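You operate a simulated robot arm through the tools that you are given. There is no shell and no other tool.

You run a simulated robot arm. Do the job below in one go: nothing can be reset, and whatever is moved stays where it is left.

JOB
Pack both label rolls in the small box, then fold its flaps down.
Fine: the beige and the white roll lie flat, side by side.

It is judged by the outcome, as a careful person would: the job done as asked, and still so three seconds after it is handed in. It fails if anything else is knocked over, pushed out of place, dropped, spilled or broken. Flat cloth is picked up by pressing the open fingertips on it (5 to 10 N) and closing them slowly along it; thin cloth reads only 2 to 8 mm in the jaws.

ROBOT AND FRAMES
A 6-joint arm with a two-finger parallel gripper, fixed in place. Base frame: the origin is at the foot of the arm, x ahead of it, y to its left, z up. Units: mm, degrees, N and s.
With the tool pointing down near the work surface it reaches from about 140 to 840 mm from the base axis. Its first joint turns from -166.0 to 166.0 degrees. Payload 3.91 kg.
Tool frame: the origin (TCP) lies between the finger pads and is the grasp point; the fingertips stand 30 mm ahead of it; z points along the fingers, y is the line along which they close. The gripper opens to 110 mm. The fingers are 20 mm wide and 10 mm thick; the gripper's body (48 by 112 mm) begins 55 mm behind the TCP.
Orientation is that of the tool frame in the base frame, as a unit quaternion [w, x, y, z]. With the fingers straight down and closing along the base's y, the tool's x points along the base's -x, its y along +y and its z along -z.

CONTROLS
- The arm moves only by the tool send_rows. Its argument "steps" is a list that holds one entry, the list of rows, each a list of 7 numbers: the opening, from 0 (shut) to 1 (fully open), then the shift along the tool's x, y, z in mm, then the turn, a rotation vector about the tool's x, y, z in degrees. In form: [[[hand, x, y, z, rx, ry, rz], ...]]. A call has 1 to 20 rows; each row shifts and turns the commanded pose from where the row before left it, along the tool's axes as they then stand. Rows are played at 5 a second. More than 50 mm and 8.6 degrees between two rows, or a gripper value outside its range, and nothing of the call is played. A pose out of reach is approached as far as the arm can. The call stops where the force on the tool passes 90 N (or 10 N more than at its start, if that is more) or the arm is blocked; 0.2 s more then pass. Each finger travels about 108 mm/s and halts on what it meets, pressing with about 31 N; the grip force reading is that of the motor and also rises with nothing between the fingers. The clock runs only during rows and for 0.2 s after the last one: add rows that do not move to give the fingers time. It gives the time, the measured TCP pose, the force on the tool (base axes), the opening and the grip force at its end, in the units of the frame above (readings bear some noise), with the torque about the TCP (base axes, N m) and any sound that the robot's microphone picked up.
- Cameras (640 x 400 px; columns grow to the right, rows downward): "scene" is fixed at [50, -651.8, 1511.5]; the picture's right is [0.62, -0.79, 0.00], its down [-0.67, -0.53, -0.52] and it looks along [0.41, 0.32, -0.86] (base axes); focal length 329 px, centre (320, 200). "wrist" rides on the gripper at [77, 7, -114] in the tool frame; the picture's right is [-0.09, 1.00, 0.00], its down [-0.80, -0.07, -0.59] and it looks along [-0.59, -0.05, 0.80] (tool axes); focal length 270 px, centre (320, 200). There is no depth. A picture from a camera that has moved, and an enlarged one, comes with that camera's place and axes in the base frame and with its lens.
- camera(camera): a new picture of that camera. It takes no simulated time.
- raise_lower(by): slides the trunk up (or, below 0, down) by that many mm; the arm rides with it, the base frame stays. It gives what a move gives, with no picture.
- inspect(camera, box): a new picture of the part [left, top, right, bottom] of that camera's present view, enlarged. It takes no simulated time.
- job_done(): hands the job in; it is judged then, once.

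Places have to be worked out from the pictures, the camera data and where the tool is seen. Open the gripper and draw the arm clear of the work before you hand the job in, unless the task says otherwise.

The tools are called after ">>>" as name(argument=value, ...) on one line, values as JSON. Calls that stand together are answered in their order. send_rows: Moves the arm, as the interface text tells. Its arguments: {"type":"object","properties":{"steps":{"type":"array"}},"required":["steps"]} The other tools are called the same way: raise_lower (by) slides the trunk up or down; camera (camera) takes a picture; inspect (camera, box) takes an enlarged picture of a part of a camera's view; job_done () hands the job in.

At the start:

```text
clock: 0.0
tool_pos: [232.9, -371.0, 1185.7]
ee_rot: [-0.001, 0.0, 1.0, 0.001]
ft_force: [0.1, 0.4, -0.2]
torque: [0.01, -0.02, 0.03]
finger_gap: 110.0
grasp_force: 0.0
trunk travel left (down, up): [-450.0, 90.0]
```

scene: 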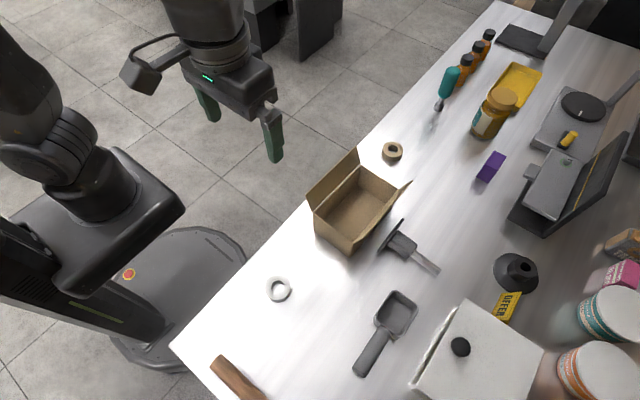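
wrist: 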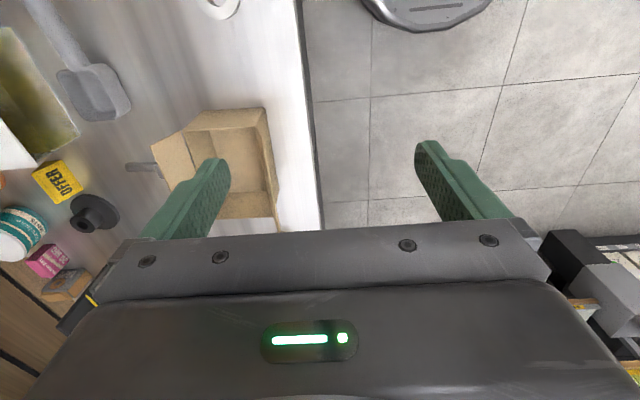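

The rolls show in both views: the white one near the table's front corner, the beige one beyond the box. I enlarge the pictures first to see the box, its flaps and the rolls more precisely.

>>> inspect(camera="scene", box=[280, 120, 440, 220])

>>> inspect(camera="scene", box=[290, 130, 450, 280])

>>> inspect(camera="scene", box=[240, 260, 320, 310])

>>> inspect(camera="wrist", box=[120, 90, 330, 240])

```text
4.00 times, centred on (360, 170) of scene
camera zoom: at [50.0, -651.8, 1511.5], right [0.62, -0.79, 0.0], down [-0.67, -0.53, -0.52], along [0.41, 0.32, -0.86], focal length 1317 px, centre (160, 320)
```

zoom: 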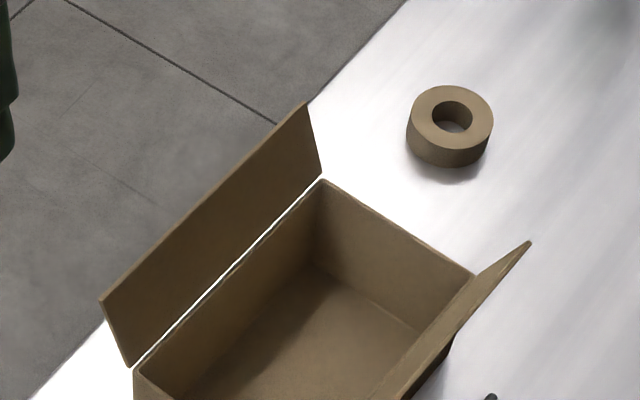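

```text
2.67 times, centred on (370, 205) of scene
camera zoom: at [50.0, -651.8, 1511.5], right [0.62, -0.79, 0.0], down [-0.67, -0.53, -0.52], along [0.41, 0.32, -0.86], focal length 878 px, centre (187, 187)
```

zoom: 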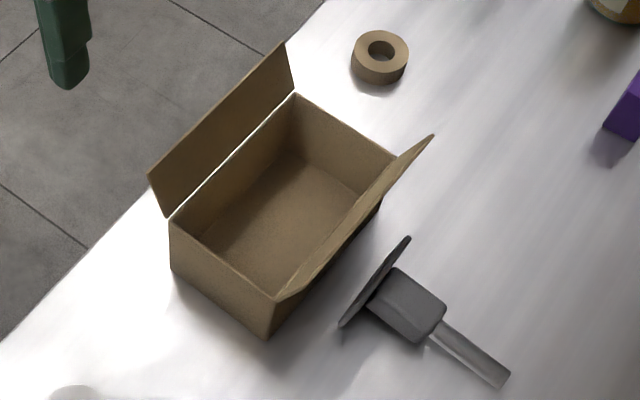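

```text
8.00 times, centred on (280, 285) of scene
camera zoom: at [50.0, -651.8, 1511.5], right [0.62, -0.79, 0.0], down [-0.67, -0.53, -0.52], along [0.41, 0.32, -0.86], focal length 2634 px, centre (640, -480)
```

zoom: 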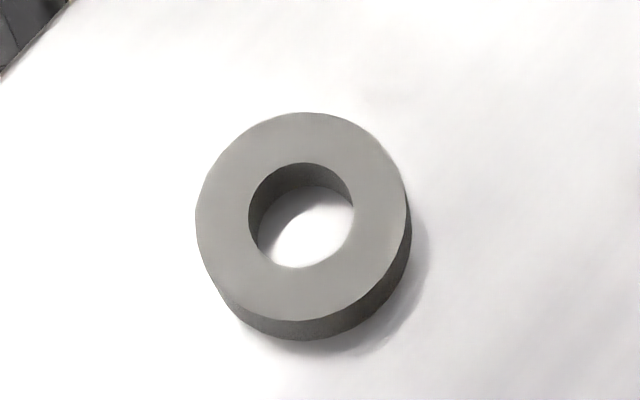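

```text
2.67 times, centred on (225, 165) of wrist
camera zoom: at [155.8, -363.7, 1301.1], right [0.09, 1.0, 0.0], down [0.8, -0.07, 0.59], along [0.59, -0.05, -0.8], focal length 721 px, centre (573, 293)
```

zoom: 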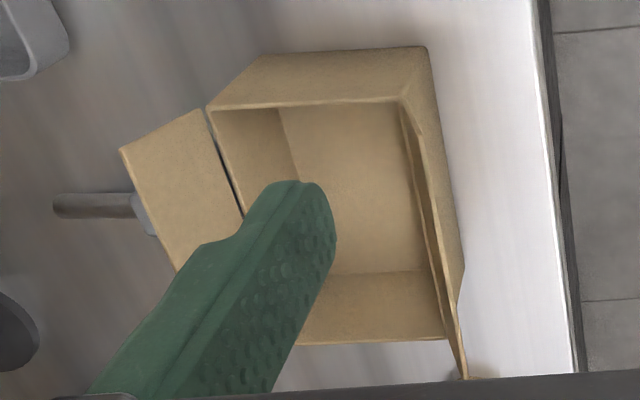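

From two-view triangulation I put the tabletop at about z=900. The white roll is near (145,-486) and the beige one near (546,-478). The box covers about x 278–425, y -558…-460, with its rim at about z=970 and flaps leaning out to about z=1015. I move to a lower hover to measure these better.

>>> send_rows(steps=[[[1, 5.5, -21.5, 16, 0, 0, 0], [1, 5.5, -21.5, 16, 0, 0, 0], [1, 5.5, -21.5, 16, 0, 0, 0], [1, 5.5, -21.5, 16, 0, 0, 0], [1, 5.5, -21.5, 16, 0, 0, 0], [1, 5.4, -21.5, 15.7, 0, 0, 0], [1, 0, 0, 0, 0, 0, 0]]])

>>> camera(camera="wrist")

>>> camera(camera="scene")

```text
clock: 1.6
tool_pos: [201.0, -500.3, 1090.9]
ee_rot: [0.0, 0.0, 1.0, 0.0]
ft_force: [0.4, 0.7, 0.4]
torque: [0.0, -0.02, 0.02]
finger_gap: 109.8
grasp_force: 0.1
trunk travel left (down, up): [-450.0, 90.0]
```

```text
taken
camera wrist: at [123.6, -492.5, 1206.1], right [0.09, 1.0, 0.0], down [0.8, -0.07, 0.59], along [0.59, -0.05, -0.8], focal length 270 px, centre (320, 200)
```

wrist: 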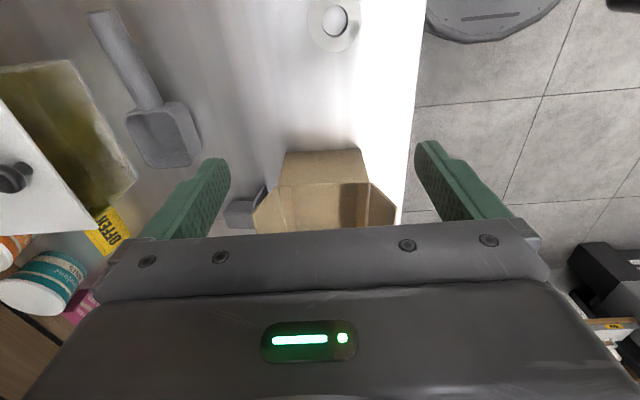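

```text
taken
```

scene: 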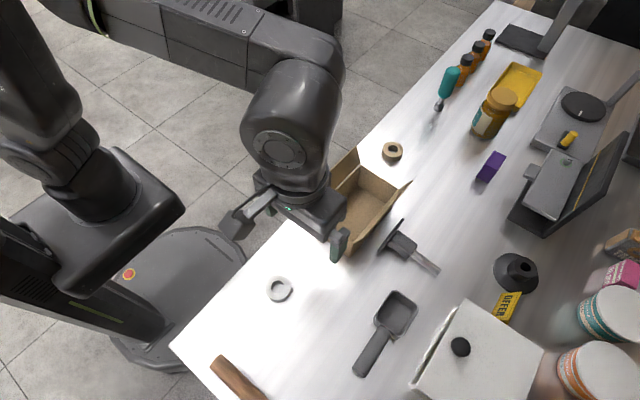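

The roll and the near end of the box are now in the wrist view. I enlarge both regions to measure them.

>>> inspect(camera="wrist", box=[290, 0, 380, 60])

>>> inspect(camera="wrist", box=[240, 140, 410, 240])

```text
6.67 times, centred on (335, 30) of wrist
camera zoom: at [123.6, -492.5, 1206.1], right [0.09, 1.0, 0.0], down [0.8, -0.07, 0.59], along [0.59, -0.05, -0.8], focal length 1802 px, centre (220, 1333)
```

zoom: 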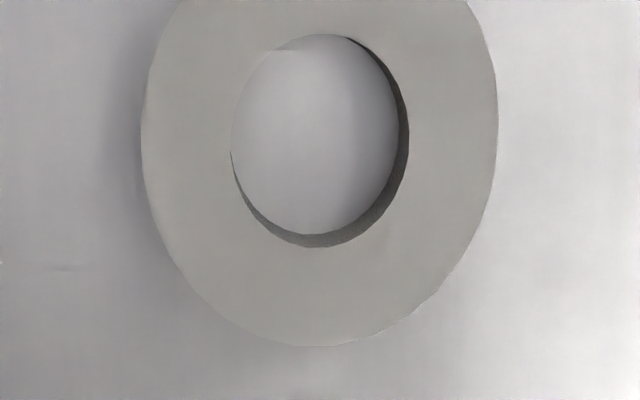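

```text
3.76 times, centred on (325, 190) of wrist
camera zoom: at [123.6, -492.5, 1206.1], right [0.09, 1.0, 0.0], down [0.8, -0.07, 0.59], along [0.59, -0.05, -0.8], focal length 1018 px, centre (301, 238)
```

zoom: 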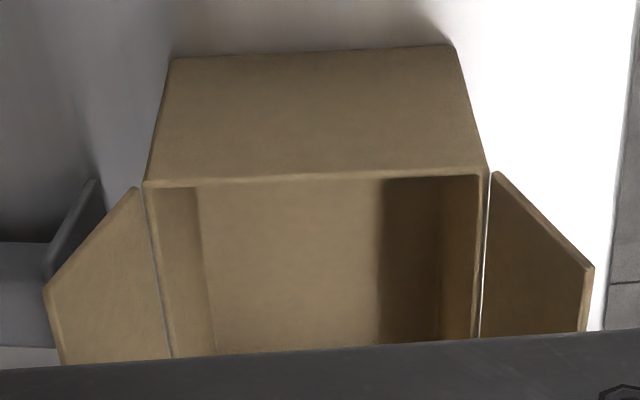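

The near face of the box runs from (273,-549) to (277,-454), and the rim is at z≈970. The white roll is about 49 mm across, centred near (140,-481). To keep the gripper body clear of the upright flaps, I will hold the rolls with the fingers closing 30° off the box's long axis. I turn the tool +60° about its z, then hover over the white roll.

>>> send_rows(steps=[[[1, 0, 0, 0, 0, 0, 7.5], [1, 0, 0, 0, 0, 0, 7.5], [1, 0, 0, 0, 0, 0, 7.5], [1, 0, 0, 0, 0, 0, 7.5], [1, 0, 0, 0, 0, 0, 7.5], [1, 0, 0, 0, 0, 0, 7.5], [1, 0, 0, 0, 0, 0, 7.5], [1, 0, 0, 0, 0, 0, 7.5], [1, 11.75, -10.8, 5, 0, 0, 0], [1, 11.75, -10.8, 10, 0, 0, 0], [1, 11.75, -10.8, 10, 0, 0, 0], [1, 11.75, -10.9, 10, 0, 0, 0], [1, 0, 0, 14, 0, 0, 0], [1, 0, 0, 14, 0, 0, 0], [1, 0, 0, 14, 0, 0, 0], [1, 0, 0, 14, 0, 0, 0], [1, 0, 0, 0, 0, 0, 0]]])

>>> camera(camera="wrist")

>>> camera(camera="scene")

```text
clock: 5.2
tool_pos: [140.6, -479.7, 1000.8]
ee_rot: [0.0, 0.5, 0.866, -0.001]
ft_force: [0.1, 0.0, 0.4]
torque: [0.01, 0.01, 0.0]
finger_gap: 109.9
grasp_force: 0.1
trunk travel left (down, up): [-450.0, 90.0]
```

```text
taken
camera wrist: at [106.9, -409.0, 1115.5], right [0.91, 0.42, 0.0], down [0.34, -0.73, 0.59], along [0.25, -0.54, -0.8], focal length 270 px, centre (320, 200)
```

wrist: 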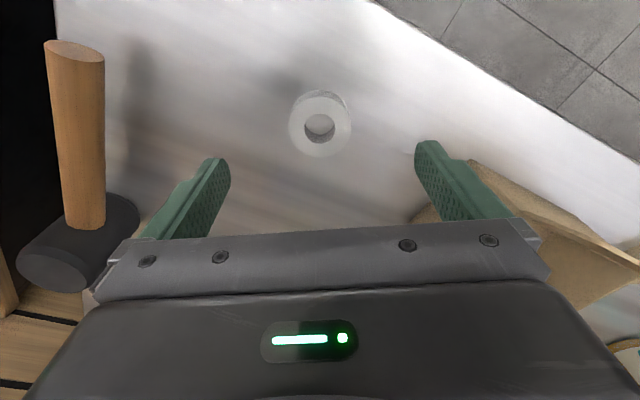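

```text
taken
```

scene: 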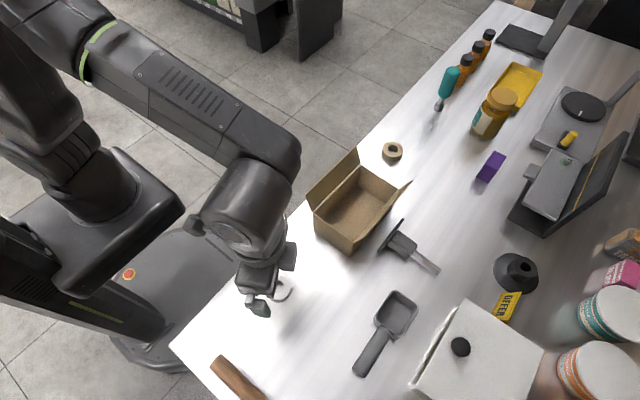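

The roll now lies between the fingers in the wrist view. I enlarge it to check the centring before going down.

>>> inspect(camera="wrist", box=[260, 75, 380, 170])

>>> inspect(camera="scene", box=[220, 230, 320, 320])

```text
4.21 times, centred on (320, 122) of wrist
camera zoom: at [106.9, -409.0, 1115.5], right [0.91, 0.42, 0.0], down [0.34, -0.73, 0.59], along [0.25, -0.54, -0.8], focal length 1138 px, centre (320, 526)
```

zoom: 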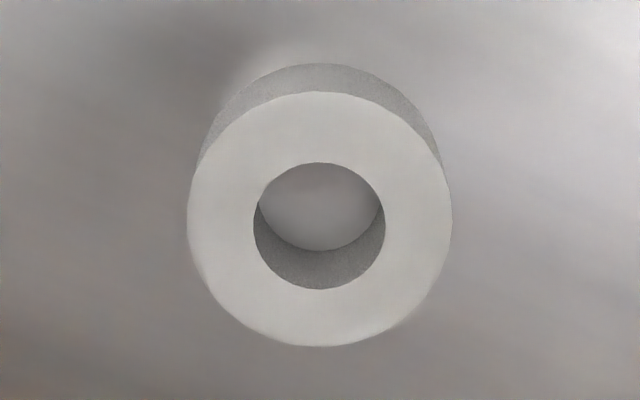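

```text
4.44 times, centred on (270, 275) of scene
camera zoom: at [50.0, -651.8, 1511.5], right [0.62, -0.79, 0.0], down [-0.67, -0.53, -0.52], along [0.41, 0.32, -0.86], focal length 1464 px, centre (542, -133)
```

zoom: 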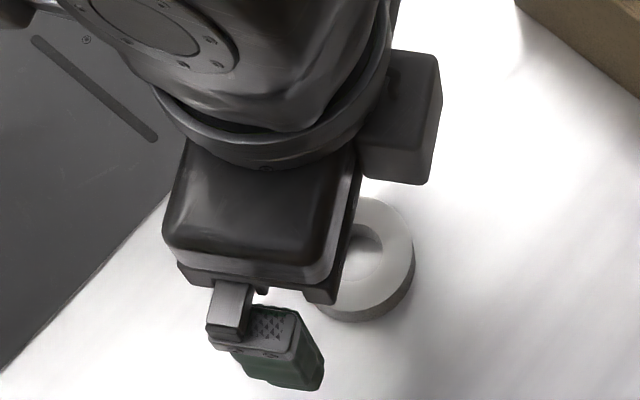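

The roll's centre is at (140,-480.5), within 1 mm of the TCP. It is about 48 mm across and about 16 mm tall. I go down until the fingertips are about 5 mm above the estimated tabletop.

>>> send_rows(steps=[[[1, 0, 0, 15, 0, 0, 0], [1, 0, 0, 15, 0, 0, 0], [1, 0, 0, 12, 0, 0, 0], [1, 0, 0, 10, 0, 0, 0], [1, 0, 0, 8, 0, 0, 0], [1, 0, 0, 6, 0, 0, 0], [1, 0, 0, 0, 0, 0, 0]]])

>>> camera(camera="wrist")

>>> inspect(camera="scene", box=[220, 230, 320, 320])

```text
clock: 6.8
tool_pos: [139.6, -479.9, 933.6]
ee_rot: [0.0, 0.499, 0.866, 0.0]
ft_force: [-0.3, -0.1, 0.0]
torque: [0.0, -0.01, 0.04]
finger_gap: 109.8
grasp_force: 0.1
trunk travel left (down, up): [-450.0, 90.0]
```

```text
taken
camera wrist: at [107.3, -409.6, 1048.6], right [0.91, 0.42, 0.0], down [0.34, -0.73, 0.59], along [0.25, -0.54, -0.8], focal length 270 px, centre (320, 200)
```

wrist: 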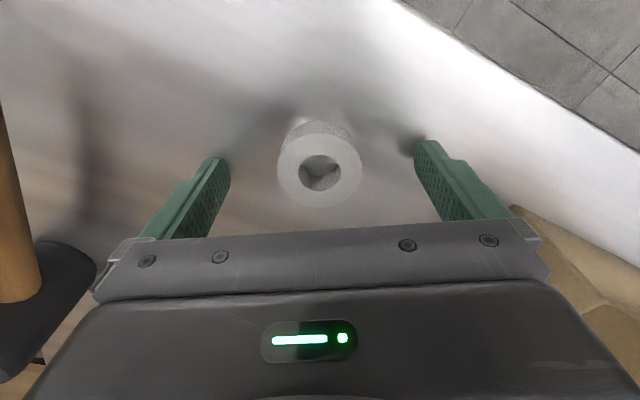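

```text
4.44 times, centred on (270, 275) of scene
camera zoom: at [50.0, -651.8, 1511.5], right [0.62, -0.79, 0.0], down [-0.67, -0.53, -0.52], along [0.41, 0.32, -0.86], focal length 1464 px, centre (542, -133)
```

zoom: 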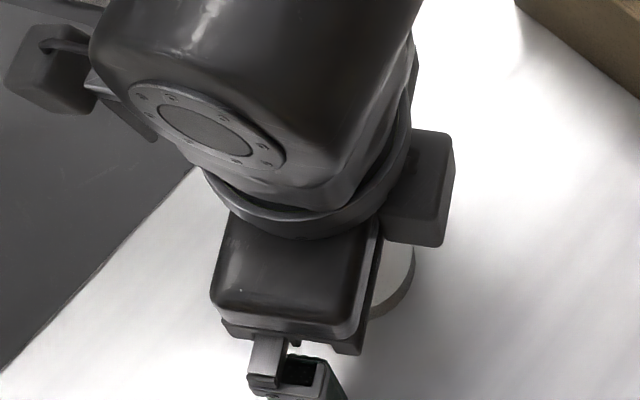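

Nothing is touched yet, and the roll sits centred between the fingertips at TCP z=933.6. I close on it slowly.

>>> send_rows(steps=[[[0.8, 0, 0, 0, 0, 0, 0], [0.65, 0, 0, 0, 0, 0, 0], [0.55, 0, 0, 0, 0, 0, 0], [0.5, 0, 0, 0, 0, 0, 0], [0.46, 0, 0, 0, 0, 0, 0], [0.43, 0, 0, 0, 0, 0, 0], [0.4, 0, 0, 0, 0, 0, 0], [0.36, 0, 0, 0, 0, 0, 0], [0.33, 0, 0, 0, 0, 0, 0], [0.33, 0, 0, 0, 0, 0, 0]]])

>>> camera(camera="wrist")

```text
clock: 9.0
tool_pos: [139.2, -479.9, 934.1]
ee_rot: [0.0, 0.499, 0.866, 0.0]
ft_force: [-1.0, 1.2, 1.3]
torque: [0.03, -0.04, 0.02]
finger_gap: 46.0
grasp_force: 31.0
trunk travel left (down, up): [-450.0, 90.0]
```

```text
taken
camera wrist: at [107.3, -409.6, 1048.7], right [0.91, 0.42, 0.0], down [0.34, -0.73, 0.59], along [0.25, -0.54, -0.8], focal length 270 px, centre (320, 200)
```

wrist: 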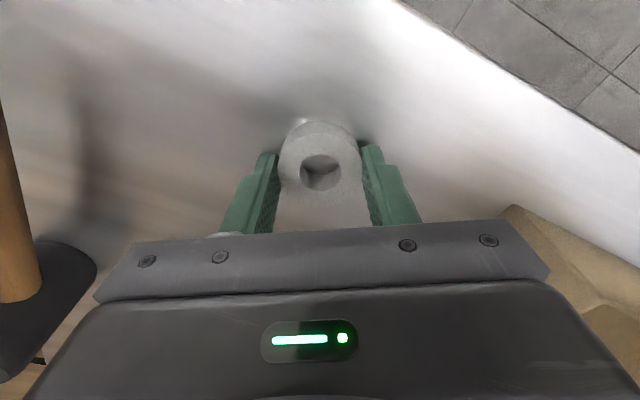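

The grip holds at 46 mm and 31 N. I lift straight up and carry the roll over the near end of the box, well above the flaps.

>>> send_rows(steps=[[[0.33, 0, 0, -5, 0, 0, 0], [0.33, 0, 0, -10, 0, 0, 0], [0.33, 0, 0, -15, 0, 0, 0], [0.33, 0, 0, -20, 0, 0, 0], [0.33, 0, 0, -25, 0, 0, 0], [0.33, 0, 0, -25, 0, 0, 0], [0.33, 0, 0, -26, 0, 0, 0], [0.33, -8, 10.8, 0, 0, 0, 0], [0.33, -15, 20.8, 0, 0, 0, 0], [0.33, -15, 20.8, 0, 0, 0, 0], [0.33, -15, 20.8, 0, 0, 0, 0], [0.33, -15, 20.8, 0, 0, 0, 0], [0.33, -15, 20.8, 0, 0, 0, 0], [0.33, -15, 20.8, 0, 0, 0, 0], [0.33, -7, 10.2, 0, 0, 0, 0], [0.33, 0, 0, 0, 0, 0, 0]]])

>>> camera(camera="wrist")

>>> camera(camera="scene")

```text
clock: 12.4
tool_pos: [319.6, -499.9, 1058.3]
ee_rot: [0.0, 0.501, 0.866, 0.0]
ft_force: [0.0, 0.4, -1.3]
torque: [-0.01, -0.01, 0.01]
finger_gap: 46.3
grasp_force: 30.9
trunk travel left (down, up): [-450.0, 90.0]
```

```text
taken
camera wrist: at [286.8, -428.5, 1173.9], right [0.91, 0.42, 0.0], down [0.34, -0.73, 0.59], along [0.25, -0.54, -0.8], focal length 270 px, centre (320, 200)
```

wrist: 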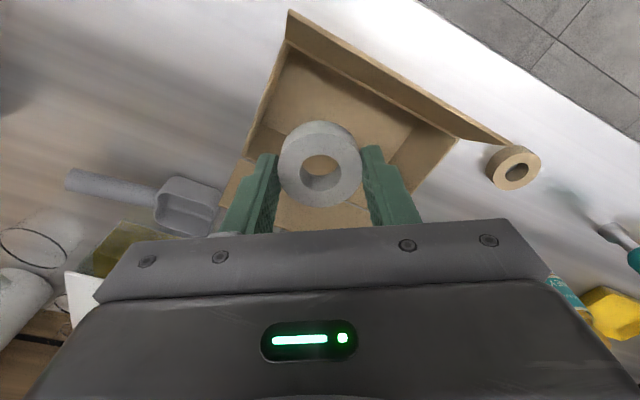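

```text
taken
```

scene: 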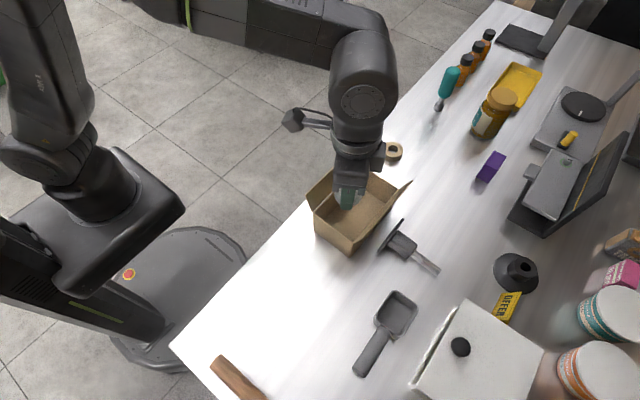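

The white roll is held over the box. I enlarge the wrist view to locate the box walls and the beige roll more exactly.

>>> inspect(camera="wrist", box=[220, 0, 460, 150])

>>> inspect(camera="wrist", box=[440, 110, 580, 200])

>>> inspect(camera="scene", box=[270, 90, 430, 260])

```text
2.67 times, centred on (340, 75) of wrist
camera zoom: at [286.8, -428.5, 1173.9], right [0.91, 0.42, 0.0], down [0.34, -0.73, 0.59], along [0.25, -0.54, -0.8], focal length 721 px, centre (267, 533)
```

zoom: 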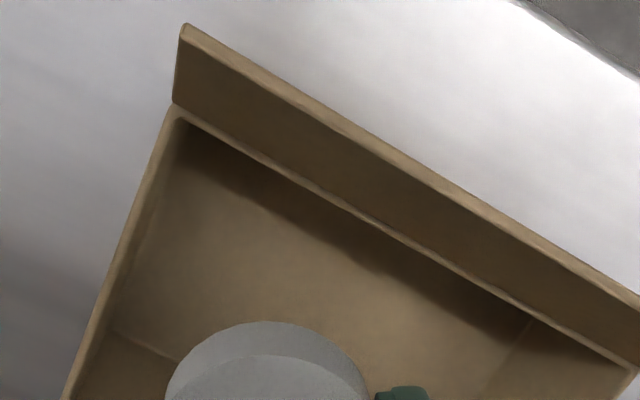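

```text
4.44 times, centred on (510, 155) of wrist
camera zoom: at [286.8, -428.5, 1173.9], right [0.91, 0.42, 0.0], down [0.34, -0.73, 0.59], along [0.25, -0.54, -0.8], focal length 1201 px, centre (-524, 400)
```

zoom: 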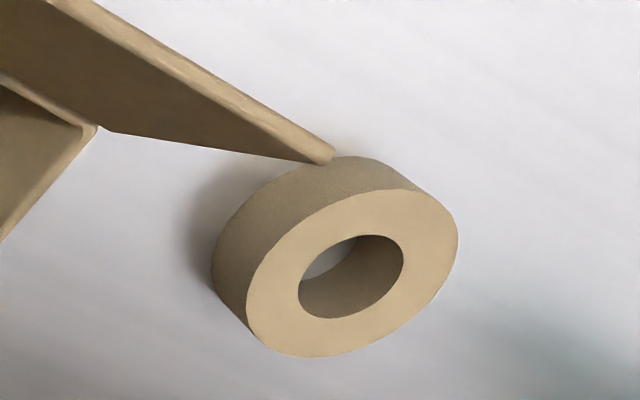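

```text
2.35 times, centred on (350, 175) of scene
camera zoom: at [50.0, -651.8, 1511.5], right [0.62, -0.79, 0.0], down [-0.67, -0.53, -0.52], along [0.41, 0.32, -0.86], focal length 775 px, centre (249, 259)
```

zoom: 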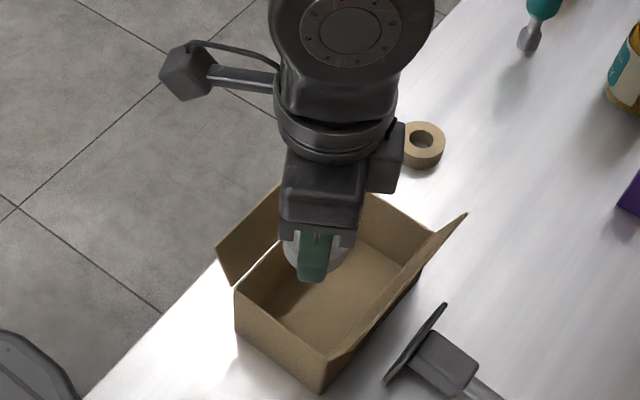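

The box centre works out at about (350,-508), turned about -3°. The beige roll is near (548,-477). I turn 13° further so the body and the side block clear the flaps, then lower partway into the box and check clearances.

>>> send_rows(steps=[[[0.33, 0, 0, 0, 0, 0, 6.5], [0.33, 0, 0, 0, 0, 0, 6.5], [0.33, 0, 0, 12, 0, 0, 0], [0.33, 0, 0, 15, 0, 0, 0], [0.33, 0, 0, 15, 0, 0, 0], [0.33, 0, 0, 15, 0, 0, 0], [0.33, 0, 0, 12, 0, 0, 0], [0.33, 0, 0, 12, 0, 0, 0], [0.33, 0, 0, 12, 0, 0, 0], [0.33, 0, 0, 0, 0, 0, 0]]])

>>> camera(camera="wrist")

>>> inspect(camera="scene", box=[270, 90, 430, 260])

```text
clock: 14.6
tool_pos: [316.9, -499.9, 966.8]
ee_rot: [0.001, 0.595, 0.804, 0.0]
ft_force: [0.2, -0.2, 0.1]
torque: [0.02, 0.04, 0.02]
finger_gap: 46.1
grasp_force: 31.4
trunk travel left (down, up): [-450.0, 90.0]
```

```text
taken
camera wrist: at [301.5, -423.1, 1081.6], right [0.98, 0.21, 0.0], down [0.17, -0.79, 0.59], along [0.12, -0.58, -0.8], focal length 270 px, centre (320, 200)
```

wrist: 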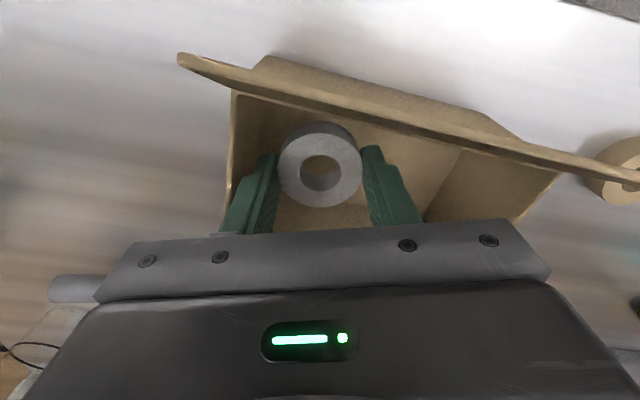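

```text
2.35 times, centred on (350, 175) of scene
camera zoom: at [50.0, -651.8, 1511.5], right [0.62, -0.79, 0.0], down [-0.67, -0.53, -0.52], along [0.41, 0.32, -0.86], focal length 775 px, centre (249, 259)
```

zoom: 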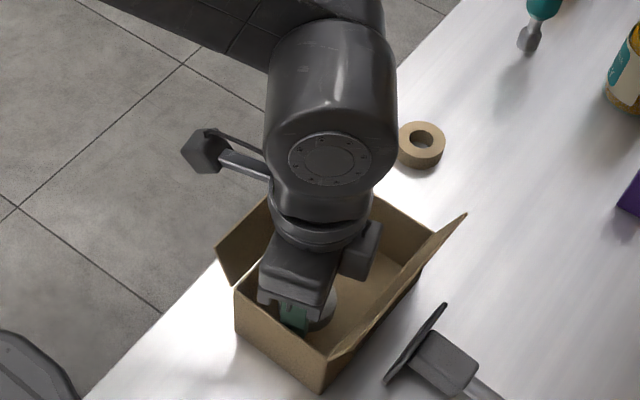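

The left finger is close to the near end wall, so I shift about +4 mm in x and -2 mm in y. Then I lower to just above the box floor.

>>> send_rows(steps=[[[0.33, -3.1, 3.2, 0, 0, 0, 0], [0.33, 0, 0, 8, 0, 0, 0], [0.33, 0, 0, 8, 0, 0, 0], [0.33, 0, 0, 5, 0, 0, 0], [0.33, 0, 0, 2, 0, 0, 0], [0.33, 0, 0, 0, 0, 0, 0]]])

>>> camera(camera="wrist")

>>> inspect(camera="scene", box=[290, 130, 430, 260])

```text
clock: 16.0
tool_pos: [321.9, -502.2, 943.9]
ee_rot: [0.0, 0.595, 0.804, 0.0]
ft_force: [0.4, 0.3, 0.3]
torque: [0.02, 0.02, 0.01]
finger_gap: 46.3
grasp_force: 31.7
trunk travel left (down, up): [-450.0, 90.0]
```

```text
taken
camera wrist: at [305.4, -424.8, 1058.1], right [0.98, 0.21, 0.0], down [0.17, -0.79, 0.59], along [0.12, -0.58, -0.8], focal length 270 px, centre (320, 200)
```

wrist: 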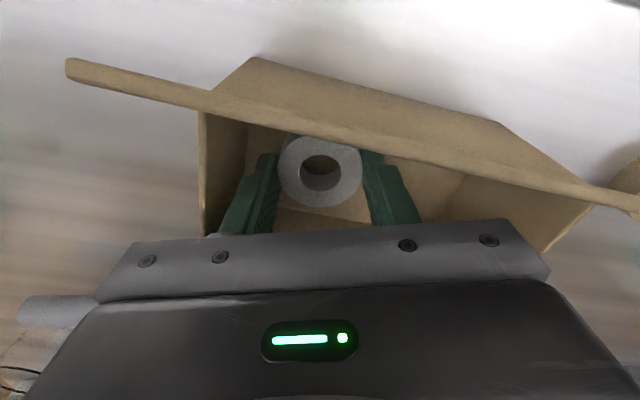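

```text
3.08 times, centred on (360, 195) of scene
camera zoom: at [50.0, -651.8, 1511.5], right [0.62, -0.79, 0.0], down [-0.67, -0.53, -0.52], along [0.41, 0.32, -0.86], focal length 1013 px, centre (197, 215)
```

zoom: 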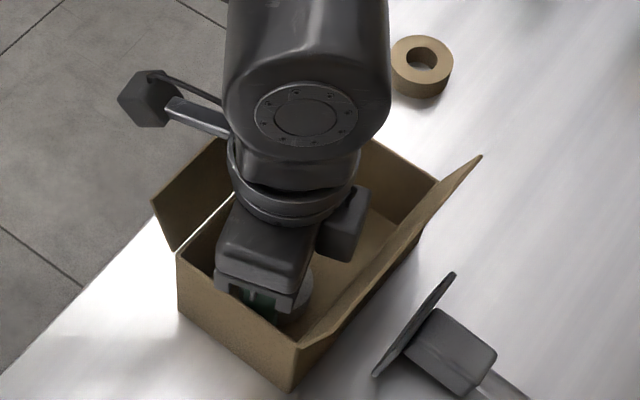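

Everything is clear and there is no contact yet. I lower in 1 mm steps and watch the force.

>>> send_rows(steps=[[[0.33, 0, 0, 1, 0, 0, 0], [0.33, 0, 0, 1, 0, 0, 0], [0.33, 0, 0, 1, 0, 0, 0], [0.33, 0, 0, 1, 0, 0, 0], [0.33, 0, 0, 0, 0, 0, 0]]])

```text
clock: 17.2
tool_pos: [321.6, -500.9, 939.2]
ee_rot: [0.0, 0.595, 0.804, -0.001]
ft_force: [0.4, -0.3, -0.3]
torque: [0.02, -0.01, 0.02]
finger_gap: 46.2
grasp_force: 31.4
trunk travel left (down, up): [-450.0, 90.0]
```

There is still no contact at z≈939. I go down two more millimetres and read again.

>>> send_rows(steps=[[[0.33, 0, 0, 1, 0, 0, 0], [0.33, 0, 0, 1, 0, 0, 0], [0.33, 0, 0, 0, 0, 0, 0]]])

```text
clock: 18.0
tool_pos: [320.8, -501.1, 938.0]
ee_rot: [0.0, 0.595, 0.804, 0.0]
ft_force: [0.0, -1.5, 3.0]
torque: [-0.03, 0.02, 0.0]
finger_gap: 45.9
grasp_force: 30.8
trunk travel left (down, up): [-450.0, 90.0]
```

A 3 N upward force shows the roll resting on the floor of the box. I open the fingers just a little to release it, then rise straight up.

>>> send_rows(steps=[[[0.42, 0, 0, 0, 0, 0, 0], [0.44, 0, 0, 0, 0, 0, 0], [0.46, 0, 0, 0, 0, 0, 0], [0.48, 0, 0, 0, 0, 0, 0], [0.48, 0, 0, 0, 0, 0, 0], [0.48, 0, 0, -3, 0, 0, 0], [0.48, 0, 0, -5, 0, 0, 0], [0.48, 0, 0, -10, 0, 0, 0], [0.48, 0, 0, -15, 0, 0, 0], [0.48, 0, 0, -20, 0, 0, 0], [0.48, 0, 0, -25, 0, 0, 0], [0.48, 0, 0, -25, 0, 0, 0], [0.48, 0, 0, -25, 0, 0, 0], [0.48, 0, 0, 0, 0, 0, 0]]])

>>> camera(camera="wrist")

>>> inspect(camera="scene", box=[270, 90, 430, 260])

```text
clock: 21.0
tool_pos: [321.0, -499.6, 1065.6]
ee_rot: [0.0, 0.594, 0.804, 0.0]
ft_force: [0.4, 0.4, -0.4]
torque: [0.0, -0.02, -0.01]
finger_gap: 53.0
grasp_force: 0.1
trunk travel left (down, up): [-450.0, 90.0]
```

```text
taken
camera wrist: at [305.8, -423.7, 1180.7], right [0.98, 0.21, 0.0], down [0.17, -0.79, 0.59], along [0.12, -0.58, -0.8], focal length 270 px, centre (320, 200)
```

wrist: 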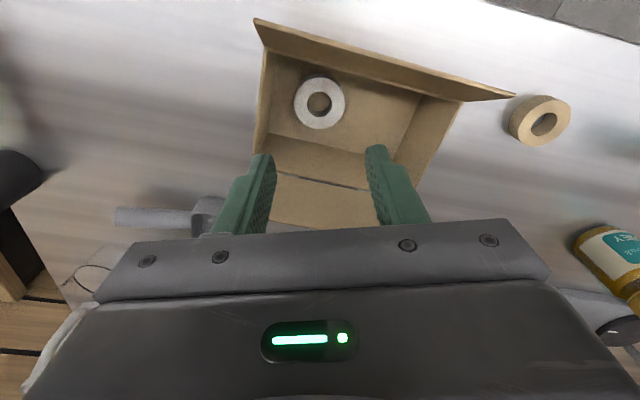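

```text
2.35 times, centred on (350, 175) of scene
camera zoom: at [50.0, -651.8, 1511.5], right [0.62, -0.79, 0.0], down [-0.67, -0.53, -0.52], along [0.41, 0.32, -0.86], focal length 775 px, centre (249, 259)
```

zoom: 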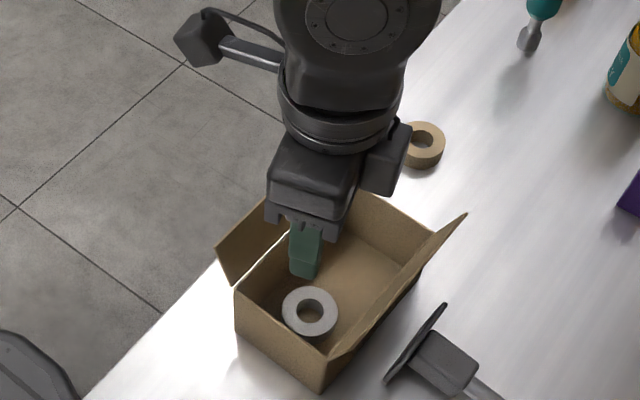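

The white roll lies flat at the near end, and the box has not moved. I enlarge this view to measure the remaining room and the beige roll.

>>> inspect(camera="wrist", box=[240, 10, 480, 160])

>>> inspect(camera="wrist", box=[480, 70, 600, 160])

```text
2.67 times, centred on (360, 85) of wrist
camera zoom: at [305.8, -423.7, 1180.7], right [0.98, 0.21, 0.0], down [0.17, -0.79, 0.59], along [0.12, -0.58, -0.8], focal length 721 px, centre (213, 507)
```

zoom: 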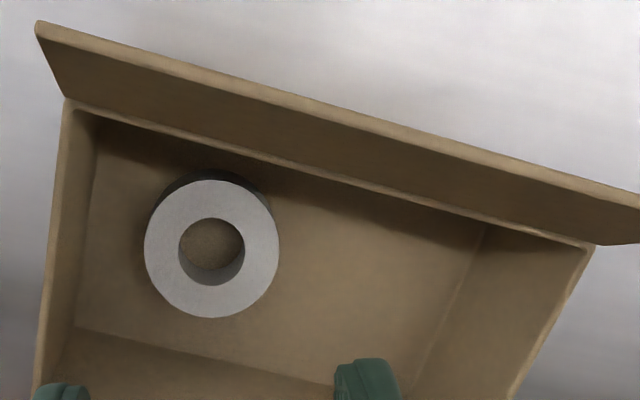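

```text
4.44 times, centred on (540, 115) of wrist
camera zoom: at [305.8, -423.7, 1180.7], right [0.98, 0.21, 0.0], down [0.17, -0.79, 0.59], along [0.12, -0.58, -0.8], focal length 1201 px, centre (-658, 578)
```

zoom: 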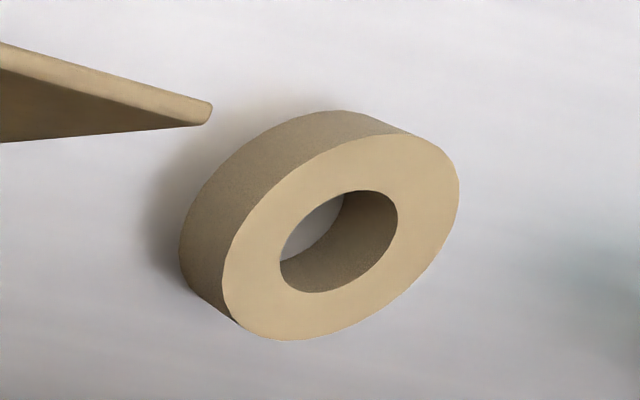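

The white roll is at (322,-501). The inner box runs from about x=277 to 420, so the beige roll should go near x≈381. I turn back 10° and move above the beige roll, estimated at (549,-476).

>>> send_rows(steps=[[[0.48, 0, 0, 0, 0, 0, -5], [0.48, 0, 0, 0, 0, 0, -5], [0.48, -5.1, 13.4, 0, 0, 0, 0], [0.48, -10.3, 26.75, 0, 0, 0, 0], [0.48, -10.3, 26.75, 0, 0, 0, 0], [0.48, -10.3, 26.75, 0, 0, 0, 0], [0.48, -10.3, 26.75, 0, 0, 0, 0], [0.48, -10.3, 26.75, 0, 0, 0, 0], [0.6, -10.3, 26.75, 0, 0, 0, 0], [0.75, -10.3, 26.75, 0, 0, 0, 0], [0.75, -5, 13.4, 10, 0, 0, 0], [0.75, 0, 0, 15, 0, 0, 0], [0.75, 0, 0, 20, 0, 0, 0], [0.75, 0, 0, 15, 0, 0, 0], [0.75, 0, 0, 5, 0, 0, 0], [0.75, 0, 0, 0, 0, 0, 0]]])

>>> camera(camera="wrist")

>>> camera(camera="scene")

```text
clock: 24.4
tool_pos: [548.1, -477.3, 1000.5]
ee_rot: [0.0, 0.523, 0.852, 0.0]
ft_force: [1.2, 0.5, 0.4]
torque: [-0.01, -0.03, -0.01]
finger_gap: 82.6
grasp_force: 0.1
trunk travel left (down, up): [-450.0, 90.0]
```

```text
taken
camera wrist: at [520.0, -404.6, 1115.8], right [0.93, 0.37, 0.0], down [0.3, -0.75, 0.59], along [0.22, -0.55, -0.8], focal length 270 px, centre (320, 200)
```

wrist: 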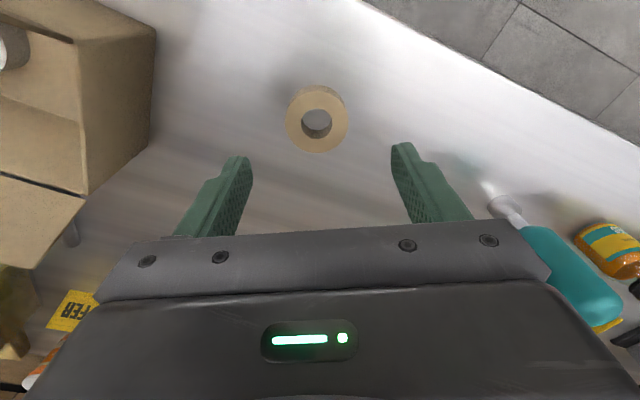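

```text
taken
```

scene: 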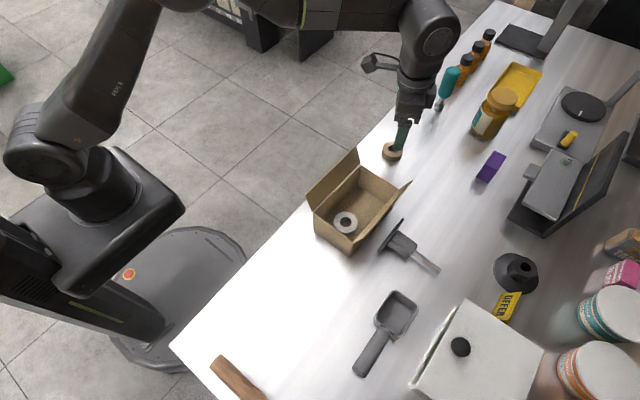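

The beige roll appears between the fingers but slightly off. I enlarge it to refine the centre.

>>> inspect(camera="wrist", box=[260, 70, 380, 165])

```text
4.21 times, centred on (320, 118) of wrist
camera zoom: at [520.0, -404.6, 1115.8], right [0.93, 0.37, 0.0], down [0.3, -0.75, 0.59], along [0.22, -0.55, -0.8], focal length 1138 px, centre (320, 547)
```

zoom: 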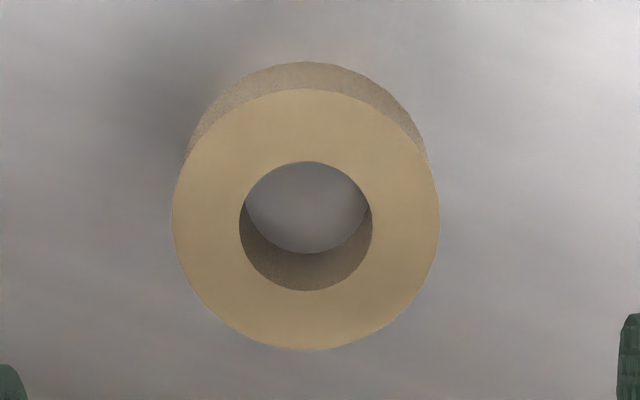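

The roll is about 3.3 mm toward tool +x and 2.4 mm toward tool -y from the TCP. I correct for that and go down to z≈935.

>>> send_rows(steps=[[[0.75, 3.3, -2.4, 0, 0, 0, 0], [0.75, 0, 0, 15, 0, 0, 0], [0.75, 0, 0, 15, 0, 0, 0], [0.75, 0, 0, 12, 0, 0, 0], [0.75, 0, 0, 10, 0, 0, 0], [0.75, 0, 0, 8, 0, 0, 0], [0.75, 0, 0, 5, 0, 0, 0], [0.75, 0, 0, 0, 0, 0, 0]]])

>>> camera(camera="wrist")

```text
clock: 26.2
tool_pos: [546.4, -475.5, 934.7]
ee_rot: [0.001, 0.522, 0.853, 0.0]
ft_force: [0.2, 0.3, 0.6]
torque: [-0.02, 0.0, 0.0]
finger_gap: 82.4
grasp_force: 0.1
trunk travel left (down, up): [-450.0, 90.0]
```

```text
taken
camera wrist: at [517.6, -403.1, 1050.2], right [0.93, 0.37, 0.0], down [0.3, -0.75, 0.59], along [0.22, -0.55, -0.8], focal length 270 px, centre (320, 200)
```

wrist: 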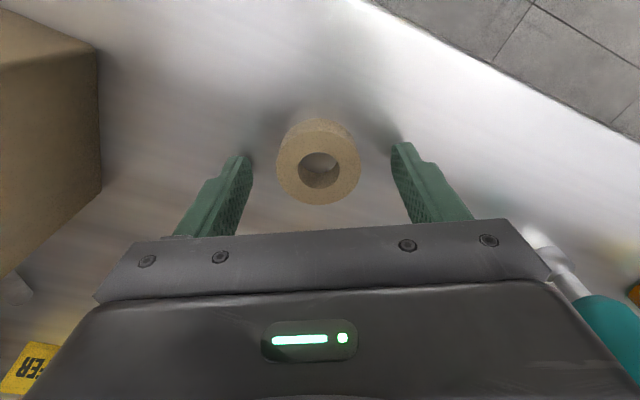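

The beige roll is centred between the fingers. I close on it slowly.

>>> send_rows(steps=[[[0.65, 0, 0, 0, 0, 0, 0], [0.55, 0, 0, 0, 0, 0, 0], [0.5, 0, 0, 0, 0, 0, 0], [0.46, 0, 0, 0, 0, 0, 0], [0.43, 0, 0, 0, 0, 0, 0], [0.4, 0, 0, 0, 0, 0, 0], [0.36, 0, 0, 0, 0, 0, 0], [0.33, 0, 0, 0, 0, 0, 0], [0.33, 0, 0, 0, 0, 0, 0]]])

>>> camera(camera="wrist")

```text
clock: 28.2
tool_pos: [546.7, -475.3, 935.3]
ee_rot: [0.0, 0.523, 0.852, 0.0]
ft_force: [0.4, -0.3, 0.7]
torque: [0.01, 0.01, 0.02]
finger_gap: 46.3
grasp_force: 30.9
trunk travel left (down, up): [-450.0, 90.0]
```

```text
taken
camera wrist: at [517.5, -403.1, 1050.2], right [0.93, 0.37, 0.0], down [0.3, -0.75, 0.59], along [0.22, -0.55, -0.8], focal length 270 px, centre (320, 200)
```

wrist: 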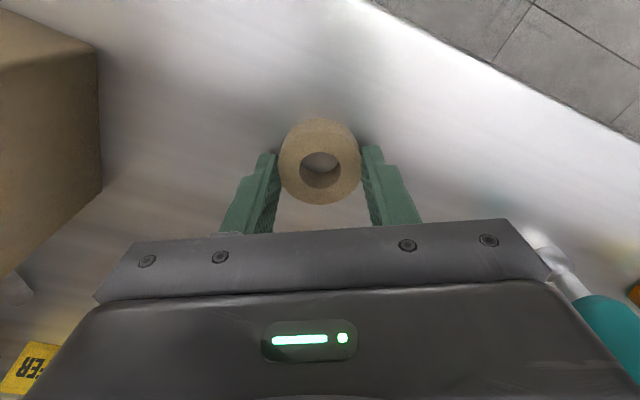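

The beige roll is gripped at 46 mm. I lift it and carry it over the far half of the box, above the flaps.

>>> send_rows(steps=[[[0.33, 0, 0, -5, 0, 0, 0], [0.33, 0, 0, -10, 0, 0, 0], [0.33, 0, 0, -15, 0, 0, 0], [0.33, 0, 0, -25, 0, 0, 0], [0.33, 0, 0, -25, 0, 0, 0], [0.33, 0, 0, -25, 0, 0, 0], [0.33, 0, 0, -25, 0, 0, 0], [0.33, 3.75, -13.6, 0, 0, 0, 0], [0.33, 7.5, -27.15, 0, 0, 0, 0], [0.33, 7.5, -27.15, 0, 0, 0, 0], [0.33, 7.5, -27.15, 0, 0, 0, 0], [0.33, 7.5, -27.15, 0, 0, 0, 0], [0.33, 7.5, -27.15, 0, 0, 0, 0], [0.33, 3.85, -13.65, 0, 0, 0, 0], [0.33, 0, 0, 0, 0, 0, 0]]])

>>> camera(camera="wrist")

>>> inspect(camera="scene", box=[270, 90, 430, 260])

```text
clock: 31.4
tool_pos: [381.5, -510.0, 1065.4]
ee_rot: [0.0, 0.522, 0.853, 0.0]
ft_force: [-0.1, -0.2, 1.0]
torque: [-0.02, -0.01, 0.01]
finger_gap: 46.5
grasp_force: 31.0
trunk travel left (down, up): [-450.0, 90.0]
```

```text
taken
camera wrist: at [351.8, -437.1, 1180.7], right [0.93, 0.37, 0.0], down [0.3, -0.75, 0.59], along [0.22, -0.55, -0.8], focal length 270 px, centre (320, 200)
```

wrist: 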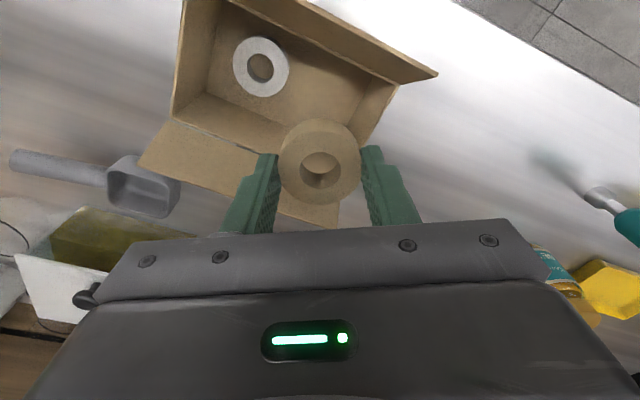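

```text
2.35 times, centred on (350, 175) of scene
camera zoom: at [50.0, -651.8, 1511.5], right [0.62, -0.79, 0.0], down [-0.67, -0.53, -0.52], along [0.41, 0.32, -0.86], focal length 775 px, centre (249, 259)
```

zoom: 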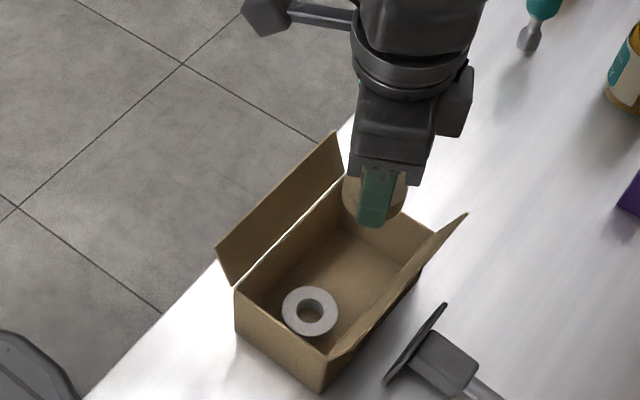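

The roll hangs over the far half. I enlarge the wrist view to verify the far wall and flap positions relative to the fingers.

>>> inspect(camera="wrist", box=[130, 0, 450, 230])

```text
1.74 times, centred on (290, 115) of wrist
camera zoom: at [351.8, -437.1, 1180.7], right [0.93, 0.37, 0.0], down [0.3, -0.75, 0.59], along [0.22, -0.55, -0.8], focal length 470 px, centre (372, 348)
```

zoom: 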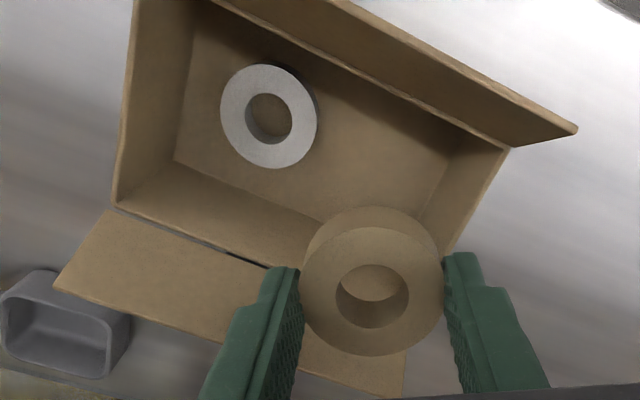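

The far inner wall is at about x=419. I shift to (378,-510) for even finger clearance, lower partway and check.

>>> send_rows(steps=[[[0.33, 0.24, -2.7, 0, 0, 0, 0], [0.33, 0, 0, 15, 0, 0, 0], [0.33, 0, 0, 20, 0, 0, 0], [0.33, 0, 0, 20, 0, 0, 0], [0.33, 0, 0, 15, 0, 0, 0], [0.33, 0, 0, 12, 0, 0, 0], [0.33, 0, 0, 10, 0, 0, 0], [0.33, 0, 0, 8, 0, 0, 0], [0.33, 0, 0, 0, 0, 0, 0]]])

>>> camera(camera="wrist")

>>> inspect(camera="scene", box=[290, 110, 430, 260])

```text
clock: 33.4
tool_pos: [378.1, -510.0, 963.7]
ee_rot: [-0.001, 0.522, 0.853, 0.0]
ft_force: [0.3, 0.1, -0.9]
torque: [0.01, -0.02, -0.02]
finger_gap: 45.8
grasp_force: 30.8
trunk travel left (down, up): [-450.0, 90.0]
```

```text
taken
camera wrist: at [350.0, -437.6, 1080.0], right [0.93, 0.37, 0.0], down [0.3, -0.75, 0.59], along [0.22, -0.55, -0.8], focal length 270 px, centre (320, 200)
```

wrist: 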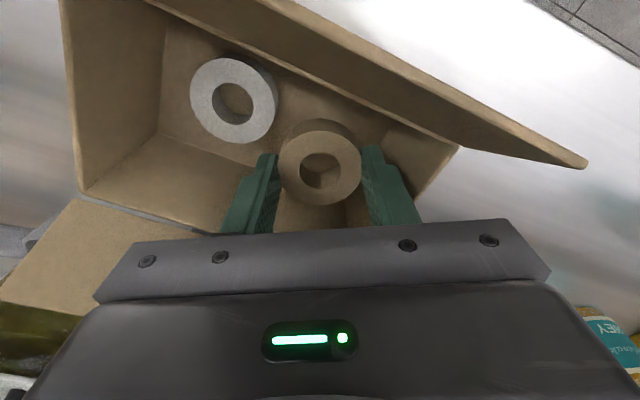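

```text
2.67 times, centred on (360, 185) of scene
camera zoom: at [50.0, -651.8, 1511.5], right [0.62, -0.79, 0.0], down [-0.67, -0.53, -0.52], along [0.41, 0.32, -0.86], focal length 878 px, centre (213, 240)
```

zoom: 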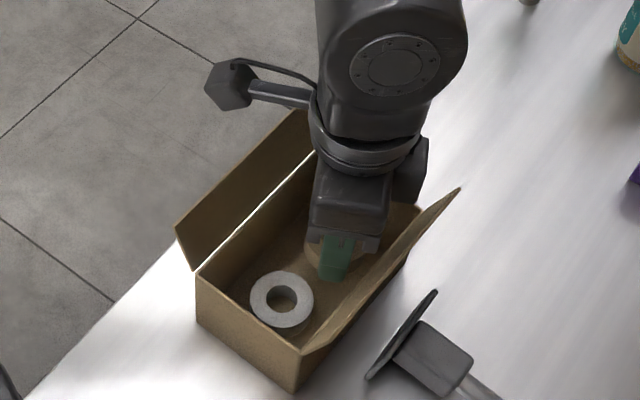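

The fingers sit clear of the white roll and the walls. I lower to just above the floor.

>>> send_rows(steps=[[[0.33, 0, 0, 8, 0, 0, 0], [0.33, 0, 0, 8, 0, 0, 0], [0.33, 0, 0, 5, 0, 0, 0], [0.33, 0, 0, 2, 0, 0, 0], [0.33, 0, 0, 0, 0, 0, 0]]])

>>> camera(camera="wrist")

>>> inspect(camera="scene", box=[290, 110, 430, 260])

```text
clock: 34.6
tool_pos: [378.9, -509.8, 943.0]
ee_rot: [0.0, 0.522, 0.853, 0.0]
ft_force: [-0.4, 0.0, -0.8]
torque: [0.0, 0.0, -0.01]
finger_gap: 46.2
grasp_force: 30.5
trunk travel left (down, up): [-450.0, 90.0]
```

```text
taken
camera wrist: at [349.8, -437.9, 1056.7], right [0.93, 0.37, 0.0], down [0.3, -0.75, 0.59], along [0.22, -0.55, -0.8], focal length 270 px, centre (320, 200)
```

wrist: 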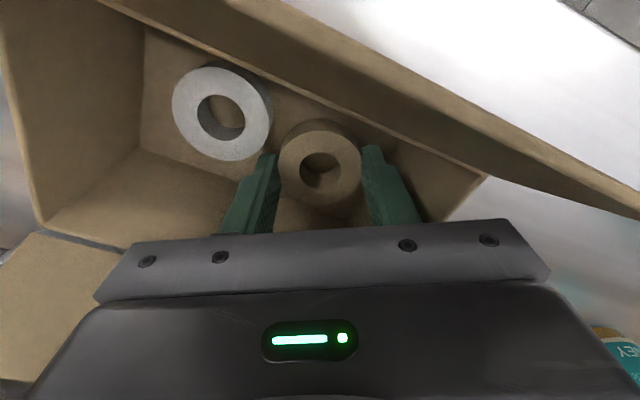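

```text
2.67 times, centred on (360, 185) of scene
camera zoom: at [50.0, -651.8, 1511.5], right [0.62, -0.79, 0.0], down [-0.67, -0.53, -0.52], along [0.41, 0.32, -0.86], focal length 878 px, centre (213, 240)
```

zoom: 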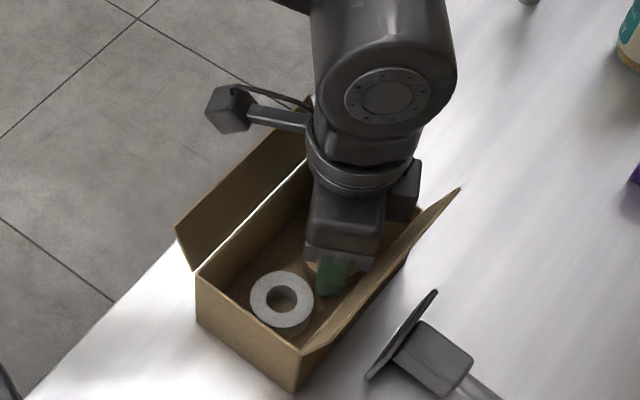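

There is still no contact at z≈942. I go down the last few millimetres in 1 mm steps.

>>> send_rows(steps=[[[0.33, 0, 0, 1, 0, 0, 0], [0.33, 0, 0, 1, 0, 0, 0], [0.33, 0, 0, 1, 0, 0, 0], [0.33, 0, 0, 0, 0, 0, 0]]])

```text
clock: 35.6
tool_pos: [376.9, -510.0, 939.7]
ee_rot: [0.0, 0.523, 0.853, 0.0]
ft_force: [0.4, 0.0, 2.0]
torque: [0.04, 0.03, 0.01]
finger_gap: 45.8
grasp_force: 31.0
trunk travel left (down, up): [-450.0, 90.0]
```

The force reads 2 N, so the roll is probably just touching. One more half-millimetre step will confirm it before I release.

>>> send_rows(steps=[[[0.33, 0, 0, 0.6, 0, 0, 0], [0.33, 0, 0, 0, 0, 0, 0]]])

```text
clock: 36.2
tool_pos: [378.2, -509.2, 939.5]
ee_rot: [-0.001, 0.522, 0.853, 0.0]
ft_force: [-0.5, 1.0, 4.8]
torque: [0.01, 0.02, 0.01]
finger_gap: 46.0
grasp_force: 31.1
trunk travel left (down, up): [-450.0, 90.0]
```

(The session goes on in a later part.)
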